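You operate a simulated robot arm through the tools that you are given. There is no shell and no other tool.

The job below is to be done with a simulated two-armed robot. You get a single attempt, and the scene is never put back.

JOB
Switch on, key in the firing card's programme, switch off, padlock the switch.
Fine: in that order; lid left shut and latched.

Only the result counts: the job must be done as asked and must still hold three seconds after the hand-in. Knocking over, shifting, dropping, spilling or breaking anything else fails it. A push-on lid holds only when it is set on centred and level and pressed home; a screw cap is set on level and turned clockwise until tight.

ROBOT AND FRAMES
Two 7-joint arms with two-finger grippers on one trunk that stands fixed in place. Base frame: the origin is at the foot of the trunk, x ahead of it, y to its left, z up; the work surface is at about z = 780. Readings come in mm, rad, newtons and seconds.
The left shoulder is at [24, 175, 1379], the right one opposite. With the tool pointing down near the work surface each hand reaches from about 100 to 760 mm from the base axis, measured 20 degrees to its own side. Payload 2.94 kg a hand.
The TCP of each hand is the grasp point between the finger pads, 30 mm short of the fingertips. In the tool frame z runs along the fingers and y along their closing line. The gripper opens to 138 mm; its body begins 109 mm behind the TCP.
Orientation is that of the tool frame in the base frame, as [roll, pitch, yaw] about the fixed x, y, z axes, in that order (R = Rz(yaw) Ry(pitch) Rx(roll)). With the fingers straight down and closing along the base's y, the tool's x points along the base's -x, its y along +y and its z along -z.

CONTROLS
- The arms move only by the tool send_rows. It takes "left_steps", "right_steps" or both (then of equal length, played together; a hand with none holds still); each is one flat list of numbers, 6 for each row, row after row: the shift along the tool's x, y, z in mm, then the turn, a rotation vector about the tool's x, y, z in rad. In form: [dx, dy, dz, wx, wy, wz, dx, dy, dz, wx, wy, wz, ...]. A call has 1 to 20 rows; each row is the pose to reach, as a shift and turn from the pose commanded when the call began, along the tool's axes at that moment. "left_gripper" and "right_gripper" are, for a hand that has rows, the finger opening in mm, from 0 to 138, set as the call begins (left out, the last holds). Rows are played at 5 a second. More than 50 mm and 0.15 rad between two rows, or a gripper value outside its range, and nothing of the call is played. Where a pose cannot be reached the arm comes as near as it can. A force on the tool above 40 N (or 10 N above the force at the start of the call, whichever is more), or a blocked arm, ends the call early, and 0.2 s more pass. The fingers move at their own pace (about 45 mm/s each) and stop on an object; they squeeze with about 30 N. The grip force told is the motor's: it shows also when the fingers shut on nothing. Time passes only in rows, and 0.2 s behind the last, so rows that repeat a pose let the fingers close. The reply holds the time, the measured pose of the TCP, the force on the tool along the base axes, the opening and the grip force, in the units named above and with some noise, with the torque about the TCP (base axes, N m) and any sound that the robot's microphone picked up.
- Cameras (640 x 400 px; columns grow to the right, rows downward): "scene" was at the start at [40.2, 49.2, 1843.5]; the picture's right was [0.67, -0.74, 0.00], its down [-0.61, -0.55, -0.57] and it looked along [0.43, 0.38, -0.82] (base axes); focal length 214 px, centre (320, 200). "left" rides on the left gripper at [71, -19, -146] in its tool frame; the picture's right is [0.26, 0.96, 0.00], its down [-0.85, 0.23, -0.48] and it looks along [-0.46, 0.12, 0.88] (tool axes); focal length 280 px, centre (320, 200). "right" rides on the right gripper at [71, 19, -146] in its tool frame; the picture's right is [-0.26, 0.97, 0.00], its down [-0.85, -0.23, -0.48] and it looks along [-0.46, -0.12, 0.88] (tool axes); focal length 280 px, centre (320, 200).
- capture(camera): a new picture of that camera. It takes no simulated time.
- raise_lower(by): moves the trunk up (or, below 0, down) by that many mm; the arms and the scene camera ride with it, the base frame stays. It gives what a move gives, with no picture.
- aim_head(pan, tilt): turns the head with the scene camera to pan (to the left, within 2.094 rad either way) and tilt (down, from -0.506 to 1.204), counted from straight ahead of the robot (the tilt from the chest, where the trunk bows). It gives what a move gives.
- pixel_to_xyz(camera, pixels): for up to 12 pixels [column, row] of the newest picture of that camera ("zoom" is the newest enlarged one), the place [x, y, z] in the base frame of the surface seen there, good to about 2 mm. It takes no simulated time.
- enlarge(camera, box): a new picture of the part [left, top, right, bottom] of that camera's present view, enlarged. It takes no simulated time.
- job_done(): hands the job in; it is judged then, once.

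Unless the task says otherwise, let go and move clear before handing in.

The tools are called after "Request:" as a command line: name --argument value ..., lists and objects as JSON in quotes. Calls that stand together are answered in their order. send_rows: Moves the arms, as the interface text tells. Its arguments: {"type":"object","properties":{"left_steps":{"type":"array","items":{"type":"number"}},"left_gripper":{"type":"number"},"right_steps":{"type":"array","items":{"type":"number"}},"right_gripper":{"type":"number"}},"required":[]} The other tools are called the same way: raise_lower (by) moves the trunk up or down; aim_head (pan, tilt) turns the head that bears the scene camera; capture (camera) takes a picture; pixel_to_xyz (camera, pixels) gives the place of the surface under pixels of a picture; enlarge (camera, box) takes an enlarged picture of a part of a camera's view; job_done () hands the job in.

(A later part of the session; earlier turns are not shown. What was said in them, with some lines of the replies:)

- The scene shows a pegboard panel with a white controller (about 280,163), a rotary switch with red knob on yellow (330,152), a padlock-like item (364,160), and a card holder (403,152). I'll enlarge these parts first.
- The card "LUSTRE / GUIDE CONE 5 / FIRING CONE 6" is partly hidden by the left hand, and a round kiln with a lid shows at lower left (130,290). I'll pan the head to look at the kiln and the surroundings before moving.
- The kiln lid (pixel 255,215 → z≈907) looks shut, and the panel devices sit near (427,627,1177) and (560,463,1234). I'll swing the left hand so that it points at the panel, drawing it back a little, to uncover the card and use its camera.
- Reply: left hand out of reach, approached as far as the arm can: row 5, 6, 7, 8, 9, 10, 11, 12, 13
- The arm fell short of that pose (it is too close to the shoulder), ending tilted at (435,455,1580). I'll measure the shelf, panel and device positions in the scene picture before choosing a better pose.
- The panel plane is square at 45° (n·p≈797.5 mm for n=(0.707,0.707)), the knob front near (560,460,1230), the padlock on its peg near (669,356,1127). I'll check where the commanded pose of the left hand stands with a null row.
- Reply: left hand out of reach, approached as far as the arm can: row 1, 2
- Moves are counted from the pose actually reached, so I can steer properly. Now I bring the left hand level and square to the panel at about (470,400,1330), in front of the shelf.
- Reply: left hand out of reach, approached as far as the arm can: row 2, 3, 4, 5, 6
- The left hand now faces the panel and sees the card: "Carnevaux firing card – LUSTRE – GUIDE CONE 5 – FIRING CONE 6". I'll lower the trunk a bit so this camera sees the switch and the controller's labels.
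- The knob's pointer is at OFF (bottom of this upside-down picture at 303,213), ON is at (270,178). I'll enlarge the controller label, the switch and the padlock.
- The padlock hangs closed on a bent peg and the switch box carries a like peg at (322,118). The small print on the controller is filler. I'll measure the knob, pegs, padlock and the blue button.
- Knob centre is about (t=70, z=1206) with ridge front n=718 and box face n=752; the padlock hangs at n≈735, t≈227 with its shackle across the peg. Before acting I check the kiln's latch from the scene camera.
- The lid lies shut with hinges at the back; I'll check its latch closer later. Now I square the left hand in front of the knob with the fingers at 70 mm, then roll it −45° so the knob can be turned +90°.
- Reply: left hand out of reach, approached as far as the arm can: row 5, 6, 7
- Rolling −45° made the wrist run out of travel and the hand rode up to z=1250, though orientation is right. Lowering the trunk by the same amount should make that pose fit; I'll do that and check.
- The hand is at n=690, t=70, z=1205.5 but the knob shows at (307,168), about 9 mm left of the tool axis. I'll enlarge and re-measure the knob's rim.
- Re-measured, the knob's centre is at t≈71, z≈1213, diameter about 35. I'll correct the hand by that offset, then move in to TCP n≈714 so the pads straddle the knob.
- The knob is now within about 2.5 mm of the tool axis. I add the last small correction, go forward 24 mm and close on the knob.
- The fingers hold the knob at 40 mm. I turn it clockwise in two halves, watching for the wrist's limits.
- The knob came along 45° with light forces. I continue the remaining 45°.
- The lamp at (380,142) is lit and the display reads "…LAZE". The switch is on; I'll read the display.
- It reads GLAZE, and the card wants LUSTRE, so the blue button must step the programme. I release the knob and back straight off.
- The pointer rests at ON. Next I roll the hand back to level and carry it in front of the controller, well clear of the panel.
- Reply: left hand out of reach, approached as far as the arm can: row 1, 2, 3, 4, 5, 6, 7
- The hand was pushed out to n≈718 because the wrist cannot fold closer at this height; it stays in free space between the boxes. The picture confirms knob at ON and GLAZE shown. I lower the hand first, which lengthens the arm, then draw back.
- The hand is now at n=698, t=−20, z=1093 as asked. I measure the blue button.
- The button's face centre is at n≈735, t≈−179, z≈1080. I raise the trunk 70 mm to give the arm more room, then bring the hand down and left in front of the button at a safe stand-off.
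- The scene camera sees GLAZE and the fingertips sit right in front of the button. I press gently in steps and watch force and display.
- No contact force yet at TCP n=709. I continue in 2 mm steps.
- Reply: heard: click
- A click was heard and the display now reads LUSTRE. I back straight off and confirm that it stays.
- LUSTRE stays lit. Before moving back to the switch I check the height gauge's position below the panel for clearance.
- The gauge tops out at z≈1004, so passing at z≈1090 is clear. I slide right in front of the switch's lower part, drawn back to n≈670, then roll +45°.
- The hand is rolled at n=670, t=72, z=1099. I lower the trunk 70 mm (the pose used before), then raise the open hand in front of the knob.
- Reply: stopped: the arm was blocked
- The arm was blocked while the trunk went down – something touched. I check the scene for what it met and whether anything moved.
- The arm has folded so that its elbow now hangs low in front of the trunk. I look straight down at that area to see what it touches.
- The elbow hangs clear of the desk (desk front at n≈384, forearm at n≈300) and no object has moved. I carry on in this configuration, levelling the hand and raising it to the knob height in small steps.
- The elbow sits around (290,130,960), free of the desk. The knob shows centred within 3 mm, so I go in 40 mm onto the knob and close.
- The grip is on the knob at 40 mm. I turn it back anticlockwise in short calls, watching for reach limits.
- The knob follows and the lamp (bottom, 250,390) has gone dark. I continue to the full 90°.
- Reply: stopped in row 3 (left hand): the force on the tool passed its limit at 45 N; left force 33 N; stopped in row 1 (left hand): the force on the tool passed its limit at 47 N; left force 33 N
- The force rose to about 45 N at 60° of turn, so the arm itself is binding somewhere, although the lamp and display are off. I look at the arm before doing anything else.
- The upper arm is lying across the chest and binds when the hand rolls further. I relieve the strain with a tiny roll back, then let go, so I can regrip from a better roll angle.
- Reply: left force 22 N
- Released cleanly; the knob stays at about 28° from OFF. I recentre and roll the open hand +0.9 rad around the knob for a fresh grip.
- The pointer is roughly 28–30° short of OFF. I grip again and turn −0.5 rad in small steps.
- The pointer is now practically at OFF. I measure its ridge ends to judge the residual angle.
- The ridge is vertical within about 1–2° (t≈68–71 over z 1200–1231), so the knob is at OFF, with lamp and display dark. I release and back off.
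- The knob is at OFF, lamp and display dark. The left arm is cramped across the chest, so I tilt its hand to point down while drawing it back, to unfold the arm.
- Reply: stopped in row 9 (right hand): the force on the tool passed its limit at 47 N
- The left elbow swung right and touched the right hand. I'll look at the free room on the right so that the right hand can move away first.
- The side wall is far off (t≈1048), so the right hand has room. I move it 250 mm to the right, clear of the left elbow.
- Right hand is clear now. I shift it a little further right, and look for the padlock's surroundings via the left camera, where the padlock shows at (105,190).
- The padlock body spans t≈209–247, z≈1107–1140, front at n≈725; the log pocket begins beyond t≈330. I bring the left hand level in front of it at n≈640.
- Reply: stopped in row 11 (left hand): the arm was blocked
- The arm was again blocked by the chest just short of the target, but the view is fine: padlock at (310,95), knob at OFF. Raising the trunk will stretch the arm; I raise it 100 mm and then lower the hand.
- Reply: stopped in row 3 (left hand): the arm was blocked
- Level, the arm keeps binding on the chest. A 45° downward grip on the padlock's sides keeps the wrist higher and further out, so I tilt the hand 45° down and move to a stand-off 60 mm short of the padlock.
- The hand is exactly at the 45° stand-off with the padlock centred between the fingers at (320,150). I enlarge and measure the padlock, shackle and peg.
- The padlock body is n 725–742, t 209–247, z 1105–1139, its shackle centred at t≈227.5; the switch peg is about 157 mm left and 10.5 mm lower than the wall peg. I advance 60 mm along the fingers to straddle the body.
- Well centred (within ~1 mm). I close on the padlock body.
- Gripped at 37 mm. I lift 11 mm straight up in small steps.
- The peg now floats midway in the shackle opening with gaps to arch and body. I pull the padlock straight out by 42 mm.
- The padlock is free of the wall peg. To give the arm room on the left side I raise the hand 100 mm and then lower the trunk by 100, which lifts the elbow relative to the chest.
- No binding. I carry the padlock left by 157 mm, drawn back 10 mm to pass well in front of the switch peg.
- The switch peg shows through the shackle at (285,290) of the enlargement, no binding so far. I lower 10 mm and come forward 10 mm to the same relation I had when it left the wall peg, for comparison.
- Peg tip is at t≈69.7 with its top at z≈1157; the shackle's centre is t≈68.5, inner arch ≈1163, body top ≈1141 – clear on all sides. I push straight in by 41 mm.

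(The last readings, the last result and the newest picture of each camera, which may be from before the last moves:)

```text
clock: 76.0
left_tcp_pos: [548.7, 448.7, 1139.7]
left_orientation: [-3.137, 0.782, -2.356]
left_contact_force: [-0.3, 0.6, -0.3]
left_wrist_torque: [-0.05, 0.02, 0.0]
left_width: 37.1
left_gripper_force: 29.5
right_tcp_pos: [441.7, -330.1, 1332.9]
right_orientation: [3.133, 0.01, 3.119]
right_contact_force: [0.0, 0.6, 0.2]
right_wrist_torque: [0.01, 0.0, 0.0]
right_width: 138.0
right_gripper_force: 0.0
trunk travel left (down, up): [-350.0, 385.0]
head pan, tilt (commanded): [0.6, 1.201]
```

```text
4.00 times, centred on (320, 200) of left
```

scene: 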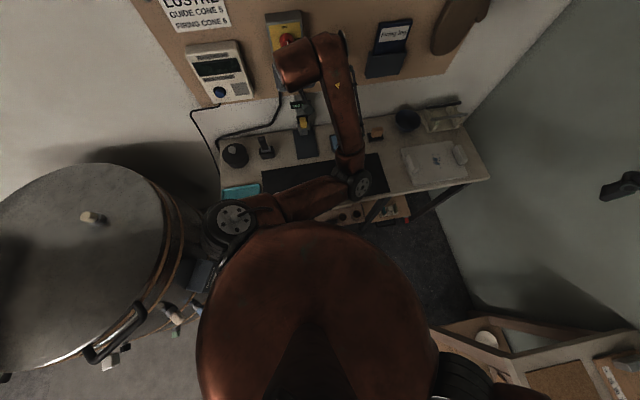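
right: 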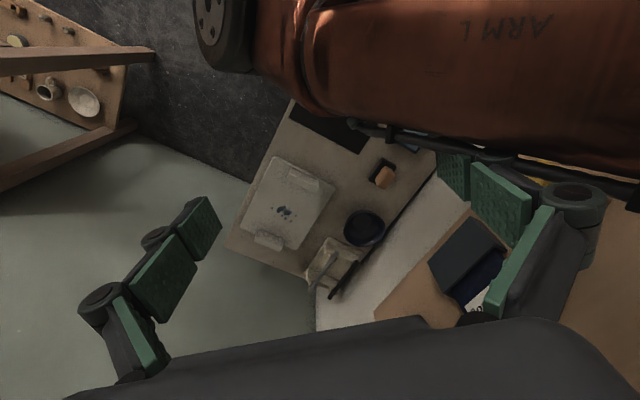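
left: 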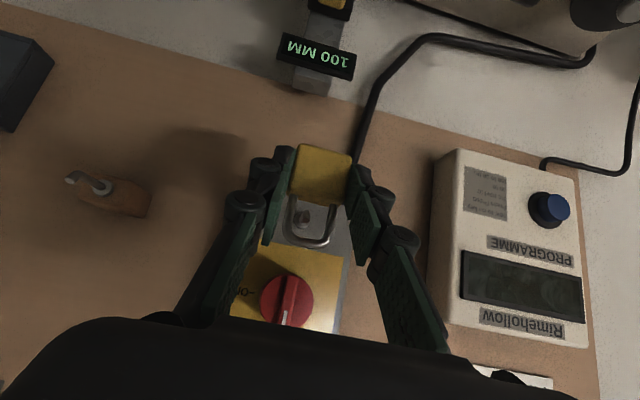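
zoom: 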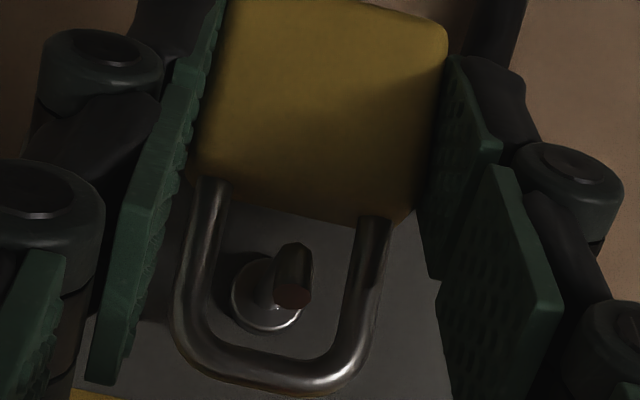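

The peg passes cleanly through the shackle. I go the last 10 mm in.

Request:
send_rows --left_steps '[-3.5, 0, 3.5, 0, 0, 0, -7.1, 0, 7, 0, 0, 0, -7.1, 0, 7, 0, 0, 0]'

Request:
enlarge --camera "left" --box '[270, 150, 370, 250]'

```text
clock: 76.8
left_tcp_pos: [556.1, 456.6, 1139.6]
left_orientation: [-3.138, 0.781, -2.355]
left_contact_force: [0.2, 0.1, -0.9]
left_wrist_torque: [-0.03, 0.0, 0.0]
left_width: 36.7
left_gripper_force: 29.5
right_tcp_pos: [442.4, -330.7, 1332.0]
right_orientation: [3.133, 0.011, 3.119]
right_contact_force: [-0.8, -0.8, -0.7]
right_wrist_torque: [-0.02, -0.02, 0.0]
right_width: 137.8
right_gripper_force: 0.0
trunk travel left (down, up): [-350.0, 385.0]
head pan, tilt (commanded): [0.6, 1.201]
```

```text
4.00 times, centred on (320, 200) of left
```

zoom: 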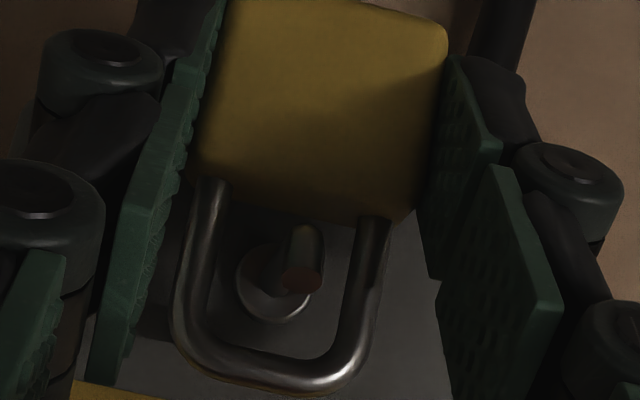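

Now lower it onto the peg: 9 mm first, then check the load.

Request:
send_rows --left_steps '[2.2, 0, 2.2, 0, 0, 0, 4.3, 0, 4.3, 0, 0, 0, 6.4, 0, 6.4, 0, 0, 0, 6.4, 0, 6.4, 0, 0, 0]'

Request:
enlarge --camera "left" --box '[270, 150, 370, 250]'

```text
clock: 77.8
left_tcp_pos: [555.1, 457.1, 1130.7]
left_orientation: [-3.137, 0.785, -2.355]
left_contact_force: [-0.2, 0.1, -0.1]
left_wrist_torque: [-0.02, -0.04, 0.04]
left_width: 36.7
left_gripper_force: 30.4
right_tcp_pos: [442.3, -330.6, 1331.2]
right_orientation: [3.133, 0.011, 3.119]
right_contact_force: [-0.2, -0.4, -1.0]
right_wrist_torque: [-0.01, -0.01, 0.0]
right_width: 137.7
right_gripper_force: 0.1
trunk travel left (down, up): [-350.0, 385.0]
head pan, tilt (commanded): [0.6, 1.201]
```

```text
4.00 times, centred on (320, 200) of left
```

zoom: 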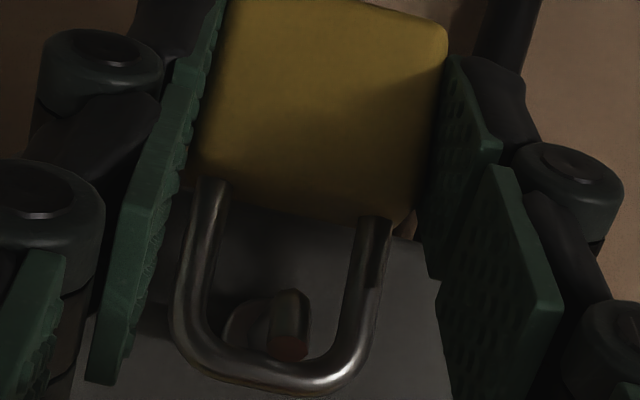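

Request:
send_rows --left_steps '[0.7, 0, 0.7, 0, 0, 0, 1.4, 0, 1.4, 0, 0, 0, 1.4, 0, 1.4, 0, 0, 0]'

Request:
enlarge --camera "left" --box '[270, 150, 370, 250]'

```text
clock: 78.6
left_tcp_pos: [555.8, 456.8, 1128.4]
left_orientation: [-3.137, 0.786, -2.354]
left_contact_force: [1.5, 2.3, 6.7]
left_wrist_torque: [0.08, -0.06, 0.04]
left_width: 37.2
left_gripper_force: 29.6
right_tcp_pos: [442.0, -329.9, 1332.6]
right_orientation: [3.131, 0.011, 3.122]
right_contact_force: [1.1, -0.1, -0.2]
right_wrist_torque: [-0.02, 0.03, 0.02]
right_width: 138.3
right_gripper_force: 0.1
trunk travel left (down, up): [-350.0, 385.0]
head pan, tilt (commanded): [0.6, 1.201]
```

```text
4.00 times, centred on (320, 200) of left
```

zoom: 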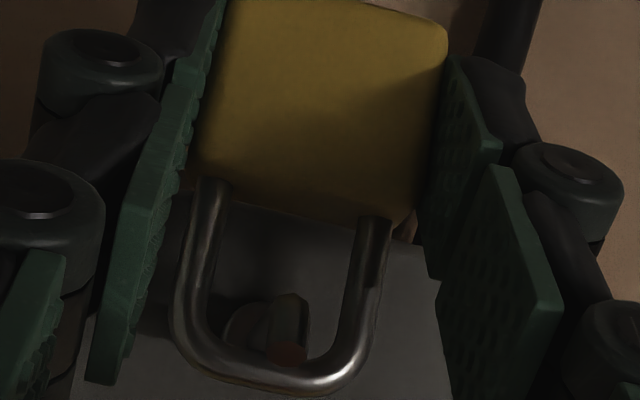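

Contact of about 7 N upward at z=1128.4, just where the shackle should rest on the peg. I open the fingers to let it hang.

Request:
send_rows --left_steps '[0, 0, 0, 0, 0, 0, 0, 0, 0, 0, 0, 0, 0, 0, 0, 0, 0, 0, 0, 0, 0, 0, 0, 0]' --left_gripper 62

Request:
enlarge --camera "left" --box '[230, 100, 410, 260]'

```text
clock: 79.6
left_tcp_pos: [554.0, 456.1, 1127.3]
left_orientation: [-3.138, 0.781, -2.353]
left_contact_force: [-0.1, -1.1, -0.4]
left_wrist_torque: [0.01, 0.01, 0.02]
left_width: 62.0
left_gripper_force: 0.1
right_tcp_pos: [441.7, -331.1, 1331.9]
right_orientation: [3.133, 0.011, 3.121]
right_contact_force: [0.0, -0.9, 0.6]
right_wrist_torque: [0.0, 0.04, -0.01]
right_width: 138.0
right_gripper_force: 0.1
trunk travel left (down, up): [-350.0, 385.0]
head pan, tilt (commanded): [0.6, 1.201]
```

```text
2.50 times, centred on (320, 180) of left
```

zoom: 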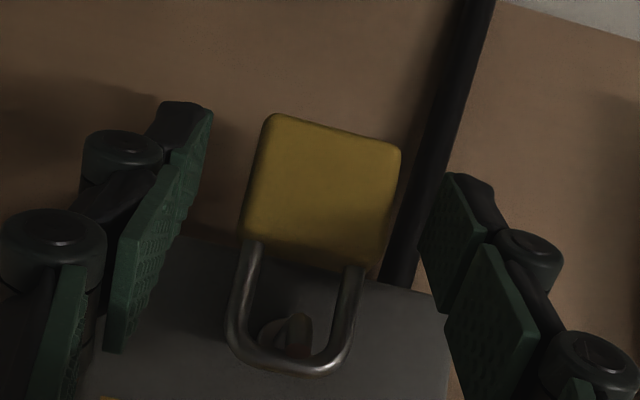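

The padlock hangs on the switch peg with the tip in front of the arch. I back out along the finger direction.

Request:
send_rows --left_steps '[0, 0, -12, 0, 0, 0, 0, 0, -28, 0, 0, 0, 0, 0, -45, 0, 0, 0, 0, 0, -65, 0, 0, 0, 0, 0, -85, 0, 0, 0, 0, 0, -85, 0, 0, 0]'

Request:
capture --camera "left"

Request:
enlarge --camera "left" --box '[230, 80, 410, 320]'

```text
clock: 81.0
left_tcp_pos: [512.9, 413.7, 1189.2]
left_orientation: [-3.138, 0.782, -2.356]
left_contact_force: [0.1, 0.9, -0.9]
left_wrist_torque: [-0.02, 0.0, -0.01]
left_width: 61.9
left_gripper_force: 0.0
right_tcp_pos: [442.8, -329.9, 1332.3]
right_orientation: [3.132, 0.012, 3.12]
right_contact_force: [0.0, -0.1, -0.4]
right_wrist_torque: [-0.01, 0.05, -0.02]
right_width: 138.5
right_gripper_force: 0.0
trunk travel left (down, up): [-350.0, 385.0]
head pan, tilt (commanded): [0.6, 1.201]
```

```text
taken
```

left: 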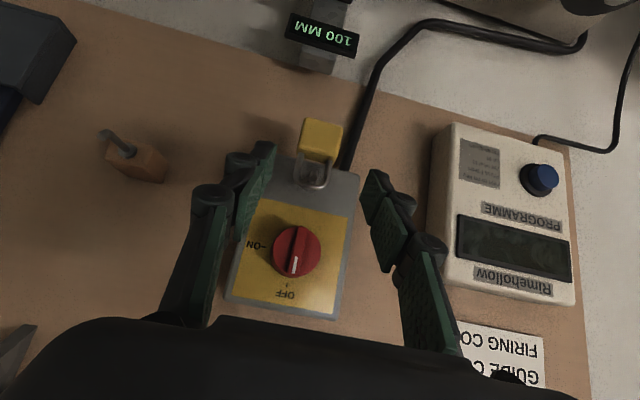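

```text
1.67 times, centred on (320, 200) of left
```

zoom: 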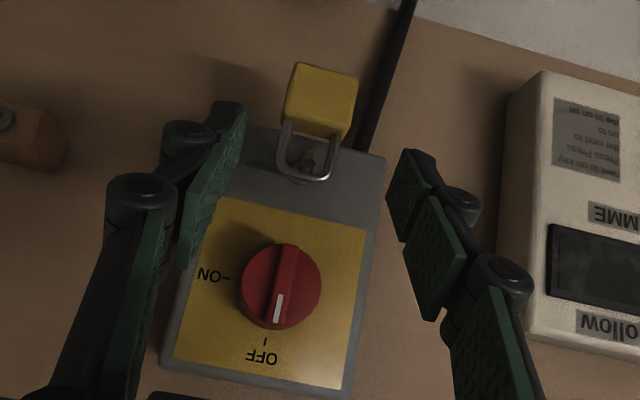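

The padlock hangs on the peg and the display is dark. I zoom on the knob to check that its pointer is truly on OFF.

Request:
enlarge --camera "left" --box '[245, 200, 345, 320]'

Request:
pixel_to_xyz --camera "zoom" --pixels '[[318, 110], [312, 150], [306, 190], [300, 225], [296, 250], [290, 265]]'

```text
3.33 times, centred on (295, 260) of left
```

zoom: 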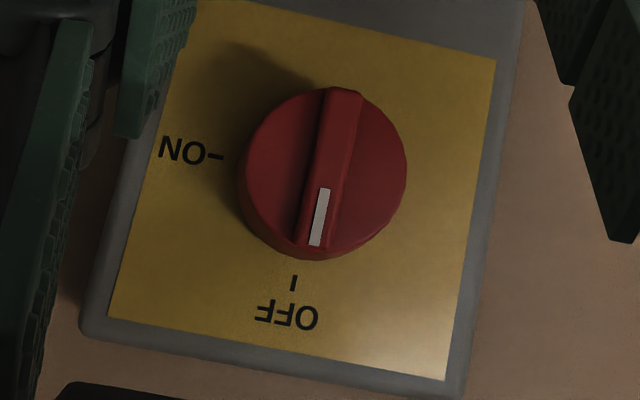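

```text
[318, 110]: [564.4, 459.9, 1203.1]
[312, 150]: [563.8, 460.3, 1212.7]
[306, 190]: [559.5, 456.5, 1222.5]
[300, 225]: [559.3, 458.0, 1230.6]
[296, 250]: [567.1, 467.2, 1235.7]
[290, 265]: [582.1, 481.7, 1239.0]
```

Request:
pixel_to_xyz --camera "zoom" --pixels '[[345, 95], [340, 120], [335, 145], [328, 180], [323, 205], [319, 230], [316, 243], [330, 100], [320, 150], [305, 235], [358, 100], [328, 245]]'

Request:
enlarge --camera "left" --box '[270, 220, 330, 285]'

```text
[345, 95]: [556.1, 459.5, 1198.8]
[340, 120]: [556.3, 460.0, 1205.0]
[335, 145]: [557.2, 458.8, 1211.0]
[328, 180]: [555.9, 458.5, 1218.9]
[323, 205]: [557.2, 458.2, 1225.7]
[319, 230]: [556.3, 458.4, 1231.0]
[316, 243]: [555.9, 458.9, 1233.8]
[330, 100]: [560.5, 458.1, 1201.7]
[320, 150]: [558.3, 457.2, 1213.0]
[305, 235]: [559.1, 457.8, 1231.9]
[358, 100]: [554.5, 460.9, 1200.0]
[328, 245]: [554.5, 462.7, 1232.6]
```

```text
6.15 times, centred on (300, 252) of left
```

zoom: 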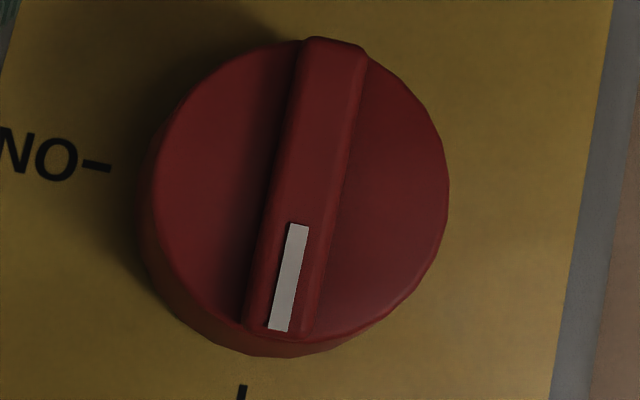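

The ridge is vertical (t≈68–70 along z 1199–1234), so the switch is at OFF with the padlock on it. Now I look closely at the kiln lid's latch.

Request:
aim_head --pan 2.09 --tilt 0.75

Request:
capture --camera "scene"

```text
clock: 82.6
left_tcp_pos: [512.3, 414.6, 1188.1]
left_orientation: [-3.139, 0.782, -2.354]
left_contact_force: [-0.1, 0.3, -0.4]
left_wrist_torque: [0.02, 0.01, 0.01]
left_width: 62.3
left_gripper_force: 0.1
right_tcp_pos: [442.1, -329.5, 1333.1]
right_orientation: [3.132, 0.011, 3.12]
right_contact_force: [0.0, -0.1, -0.3]
right_wrist_torque: [0.01, 0.02, -0.03]
right_width: 138.0
right_gripper_force: 0.0
trunk travel left (down, up): [-350.0, 385.0]
head pan, tilt (commanded): [2.089, 0.75]
```

```text
taken
```

scene: 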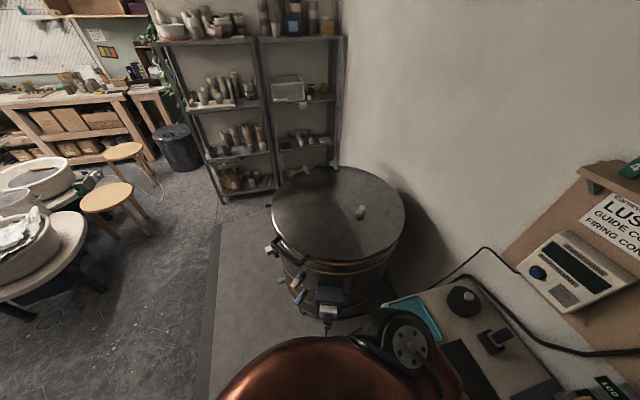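

Request:
enlarge --camera "scene" --box '[255, 225, 345, 285]'

Request:
enlarge --camera "scene" --box '[258, 230, 298, 258]'

Request:
enlarge --camera "scene" --box '[260, 155, 420, 265]'

```text
6.67 times, centred on (300, 255) of scene
```

zoom: 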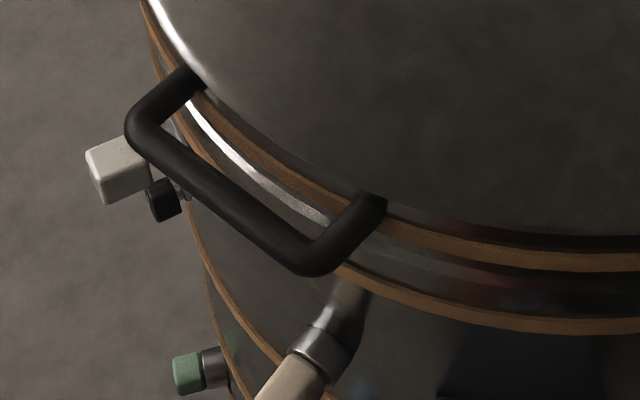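

```text
14.29 times, centred on (278, 244) of scene
```

zoom: 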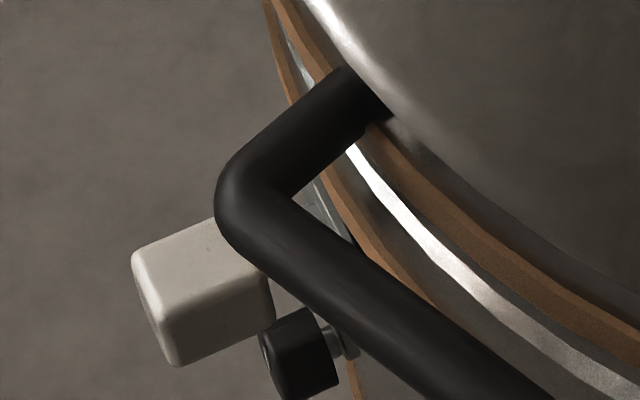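

```text
3.64 times, centred on (340, 210) of scene
```

zoom: 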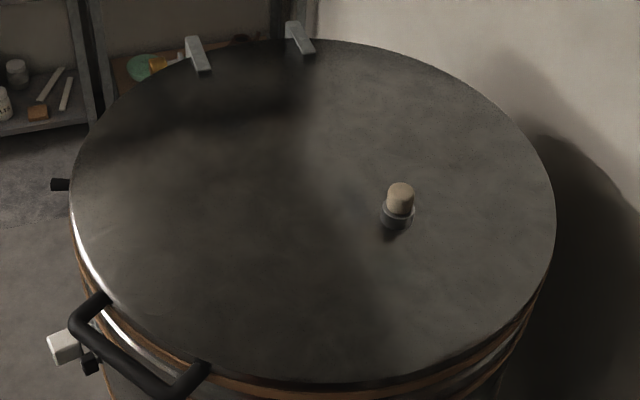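

Request:
enlarge --camera "scene" --box '[258, 230, 298, 258]'

Request:
pixel_to_xyz --camera "zoom" --pixels '[[200, 300], [150, 270], [240, 300], [300, 350], [330, 345], [330, 215], [318, 195], [370, 170], [300, 240], [350, 80], [430, 270], [455, 360]]'

Request:
enlarge --camera "scene" --box '[260, 230, 340, 340]'

```text
14.29 times, centred on (278, 244) of scene
```

zoom: 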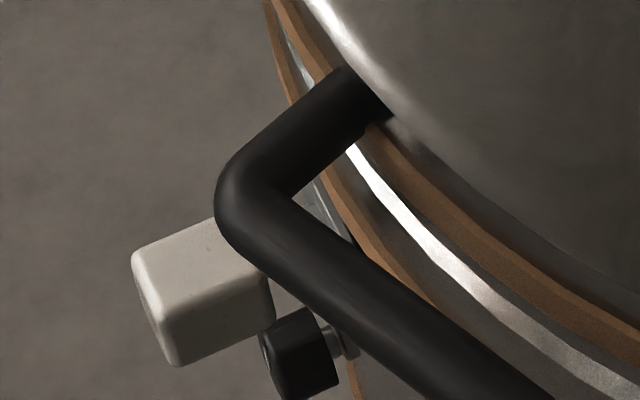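

```text
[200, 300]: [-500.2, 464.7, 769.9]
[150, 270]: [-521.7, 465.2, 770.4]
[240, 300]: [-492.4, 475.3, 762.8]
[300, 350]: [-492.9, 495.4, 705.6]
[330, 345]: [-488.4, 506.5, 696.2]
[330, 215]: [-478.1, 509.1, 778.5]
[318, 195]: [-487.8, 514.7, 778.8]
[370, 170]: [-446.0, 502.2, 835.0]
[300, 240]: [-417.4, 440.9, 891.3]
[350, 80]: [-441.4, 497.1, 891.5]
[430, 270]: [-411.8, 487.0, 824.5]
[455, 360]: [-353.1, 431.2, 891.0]
```

```text
3.64 times, centred on (300, 285) of scene
```

zoom: 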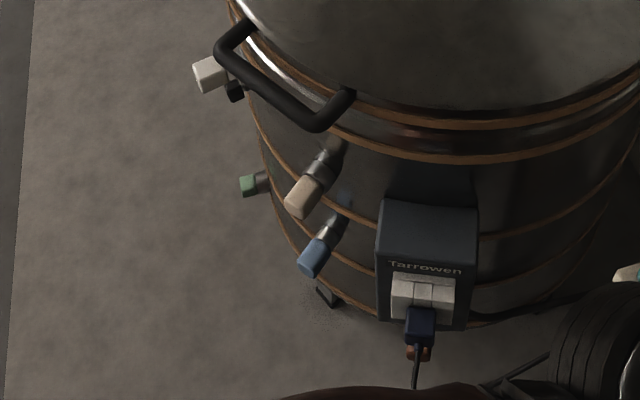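

Request:
enlarge --camera "scene" --box '[258, 190, 298, 218]'

Request:
enlarge --camera "scene" --box '[295, 155, 365, 195]'

Request:
enlarge --camera "scene" --box '[340, 190, 430, 330]'

```text
14.29 times, centred on (278, 204) of scene
```

zoom: 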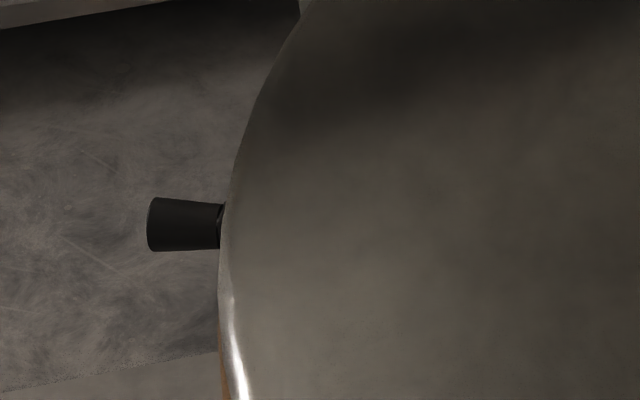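

```text
9.14 times, centred on (330, 175) of scene
```

zoom: 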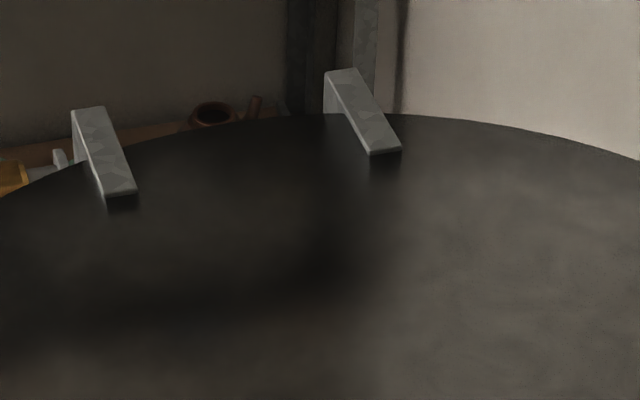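

```text
2.86 times, centred on (385, 260) of scene
```

zoom: 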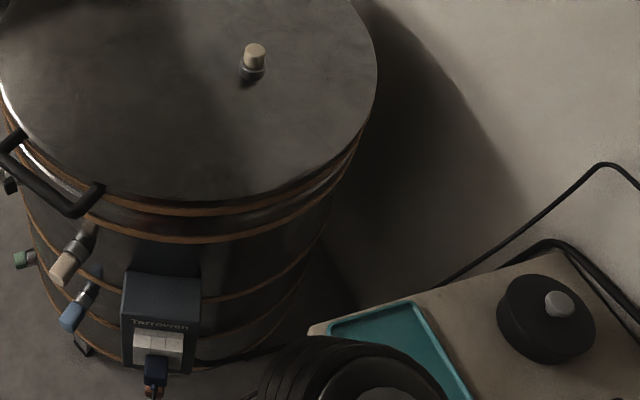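

Request:
enlarge --camera "scene" --box '[295, 155, 365, 195]'

Request:
pixel_to_xyz --camera "zoom" --pixels '[[105, 150], [90, 115], [120, 188], [362, 110], [345, 78], [385, 148]]'

Request:
pixel_to_xyz --camera "scene" --pixels '[[269, 206], [274, 205], [278, 204], [280, 265], [300, 293], [283, 247]]'

```text
9.14 times, centred on (330, 175) of scene
```

zoom: 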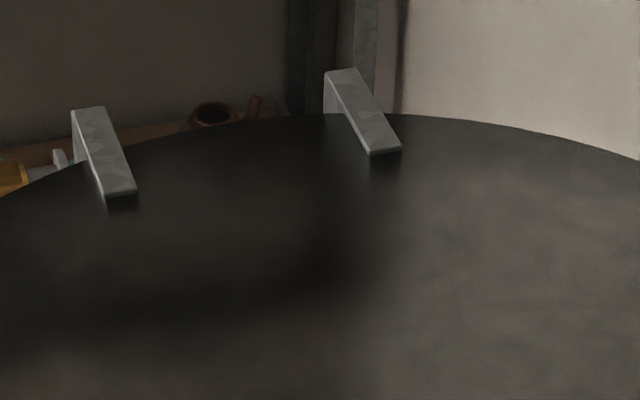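

```text
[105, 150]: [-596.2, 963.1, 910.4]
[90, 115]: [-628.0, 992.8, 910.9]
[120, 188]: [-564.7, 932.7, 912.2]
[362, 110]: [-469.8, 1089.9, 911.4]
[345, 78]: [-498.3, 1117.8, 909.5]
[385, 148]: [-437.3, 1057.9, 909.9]
```

```text
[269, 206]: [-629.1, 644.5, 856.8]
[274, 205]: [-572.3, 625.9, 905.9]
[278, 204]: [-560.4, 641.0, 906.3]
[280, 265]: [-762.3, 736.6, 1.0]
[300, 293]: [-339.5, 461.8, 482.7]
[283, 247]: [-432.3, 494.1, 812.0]
```

Request:
enlarge --camera "scene" --box '[262, 240, 290, 258]'

Request:
enlarge --camera "scene" --box '[276, 240, 288, 248]'

```text
16.00 times, centred on (276, 249) of scene
```

zoom: 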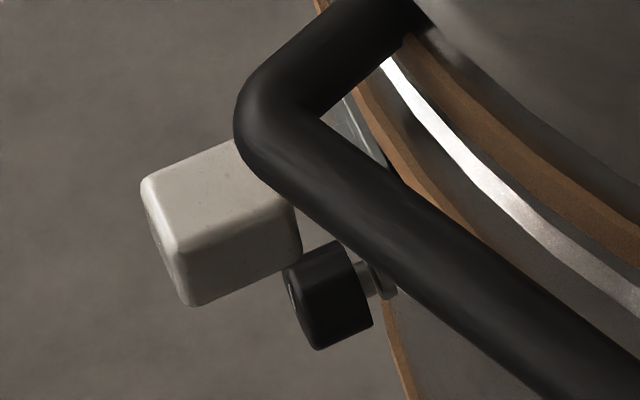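

```text
16.00 times, centred on (282, 244) of scene
```

zoom: 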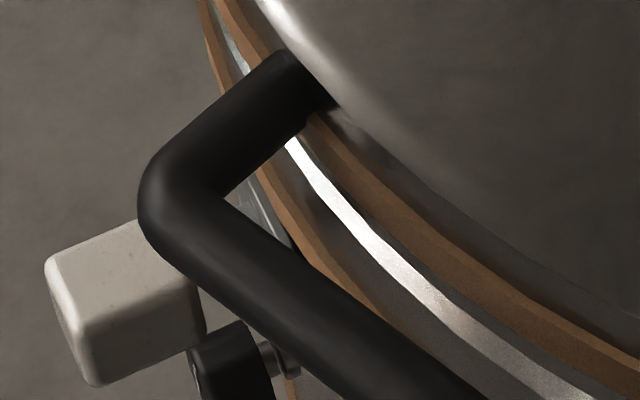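

The lid lies flat and closed on its band (z≈907 all round) and I have not touched it. I draw the left hand further off and take a last look at the panel.

Request:
send_rows --left_steps '[0, 0, -15, 0, 0, 0, 0, 0, -30, 0, 0, 0, 0, 0, -45, 0, 0, 0, 0, 0, -60, 0, 0, 0, 0, 0, -60, 0, 0, 0]'

Request:
aim_head --pan 0.85 --tilt 0.75

Request:
capture --camera "scene"

Request:
capture --camera "left"

```text
clock: 83.8
left_tcp_pos: [482.0, 383.2, 1231.3]
left_orientation: [-3.139, 0.782, -2.354]
left_contact_force: [0.0, 0.3, -0.5]
left_wrist_torque: [-0.06, 0.0, -0.03]
left_width: 61.9
left_gripper_force: 0.1
right_tcp_pos: [442.4, -328.8, 1332.0]
right_orientation: [3.132, 0.011, 3.118]
right_contact_force: [-0.3, -0.7, 0.1]
right_wrist_torque: [-0.01, -0.01, -0.03]
right_width: 137.9
right_gripper_force: 0.0
trunk travel left (down, up): [-350.0, 385.0]
head pan, tilt (commanded): [2.089, 0.75]
```

```text
clock: 85.2
left_tcp_pos: [482.6, 383.7, 1230.1]
left_orientation: [-3.136, 0.782, -2.355]
left_contact_force: [0.1, 0.0, -0.6]
left_wrist_torque: [0.01, 0.02, 0.01]
left_width: 62.0
left_gripper_force: 0.0
right_tcp_pos: [442.5, -330.1, 1331.8]
right_orientation: [3.135, 0.011, 3.12]
right_contact_force: [0.2, 0.5, -1.1]
right_wrist_torque: [0.01, 0.01, 0.02]
right_width: 137.8
right_gripper_force: 0.1
trunk travel left (down, up): [-350.0, 385.0]
head pan, tilt (commanded): [0.85, 0.75]
```

```text
taken
```

scene: 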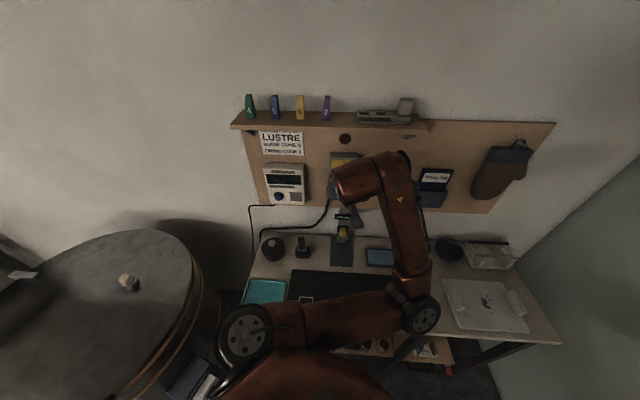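

```text
taken
```

left: 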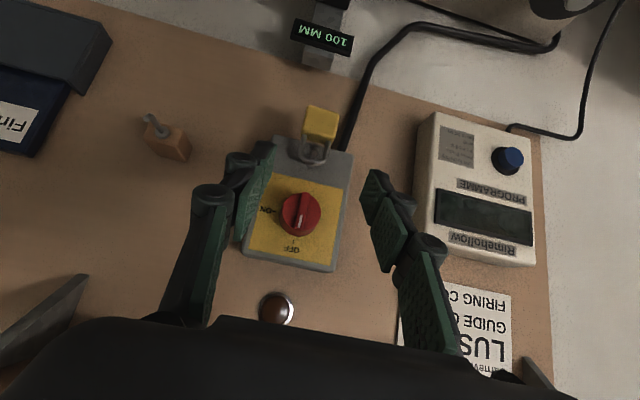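

Request:
enlarge --camera "left" --box '[230, 90, 370, 290]'

Request:
enlarge --camera "left" --box '[290, 95, 350, 175]'

Request:
enlarge --camera "scene" --box '[230, 200, 570, 390]'

```text
2.00 times, centred on (300, 190) of left
```

zoom: 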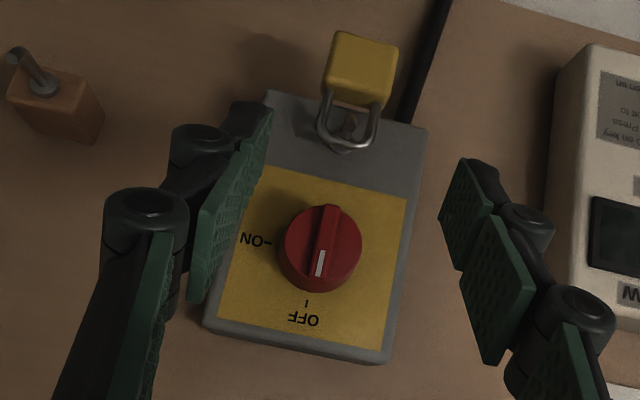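

```text
5.00 times, centred on (320, 135) of left
```

zoom: 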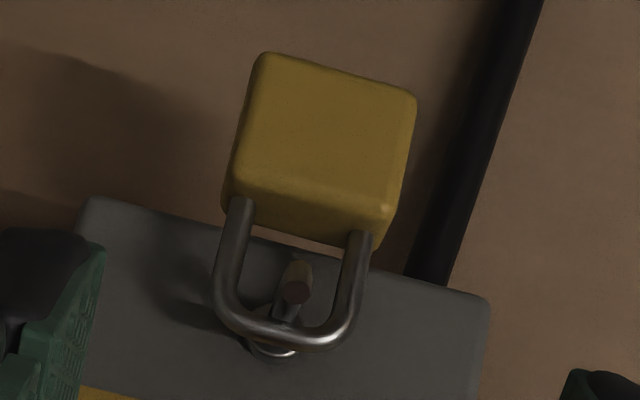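

```text
1.88 times, centred on (400, 295) of scene
```

zoom: 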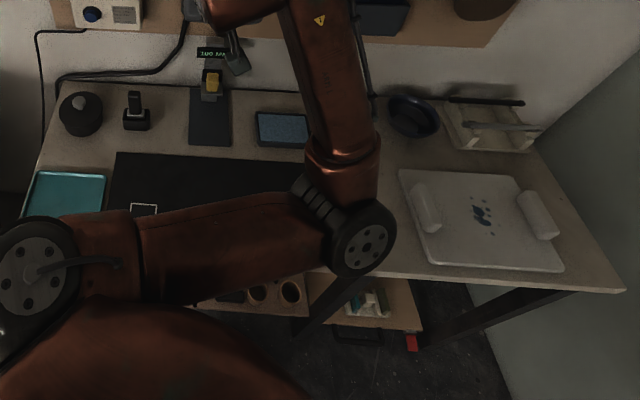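

The padlock hangs on the switch peg behind its upturned tip (enlarged at 290,290), the knob stands at OFF, lamp and display are dark, the bench items are in place, and both hands are clear. I hand the job in.

Request:
job_done

```text
The job is handed in.
```

The job is handed in with everything done in the order you asked, but I could not confirm by eye that the kiln lid is latched.

- **Switch on:** I turned the knob to ON. The lamp lit and the controller showed GLAZE.
- **Programme:** One press of the blue button clicked and the display changed to LUSTRE, matching the firing card. It stayed after I backed off.
- **Switch off:** I turned the knob back to OFF in two grips, because the left arm bound against the chest partway. The pointer is within about 2° of OFF, and the lamp and display are dark.
- **Padlock:** I moved the closed padlock from its wall peg to the switch's peg. It hangs with the shackle resting behind the upturned tip.
- **Lid:** The kiln lid measured flat and shut, and I never deliberately moved it. The head camera could not show clearly which fitting is the latch, so I left it as found.

The left arm was blocked several times and brushed the right hand once. The bench and kiln views afterwards showed nothing moved. Both hands were clear at hand-in.
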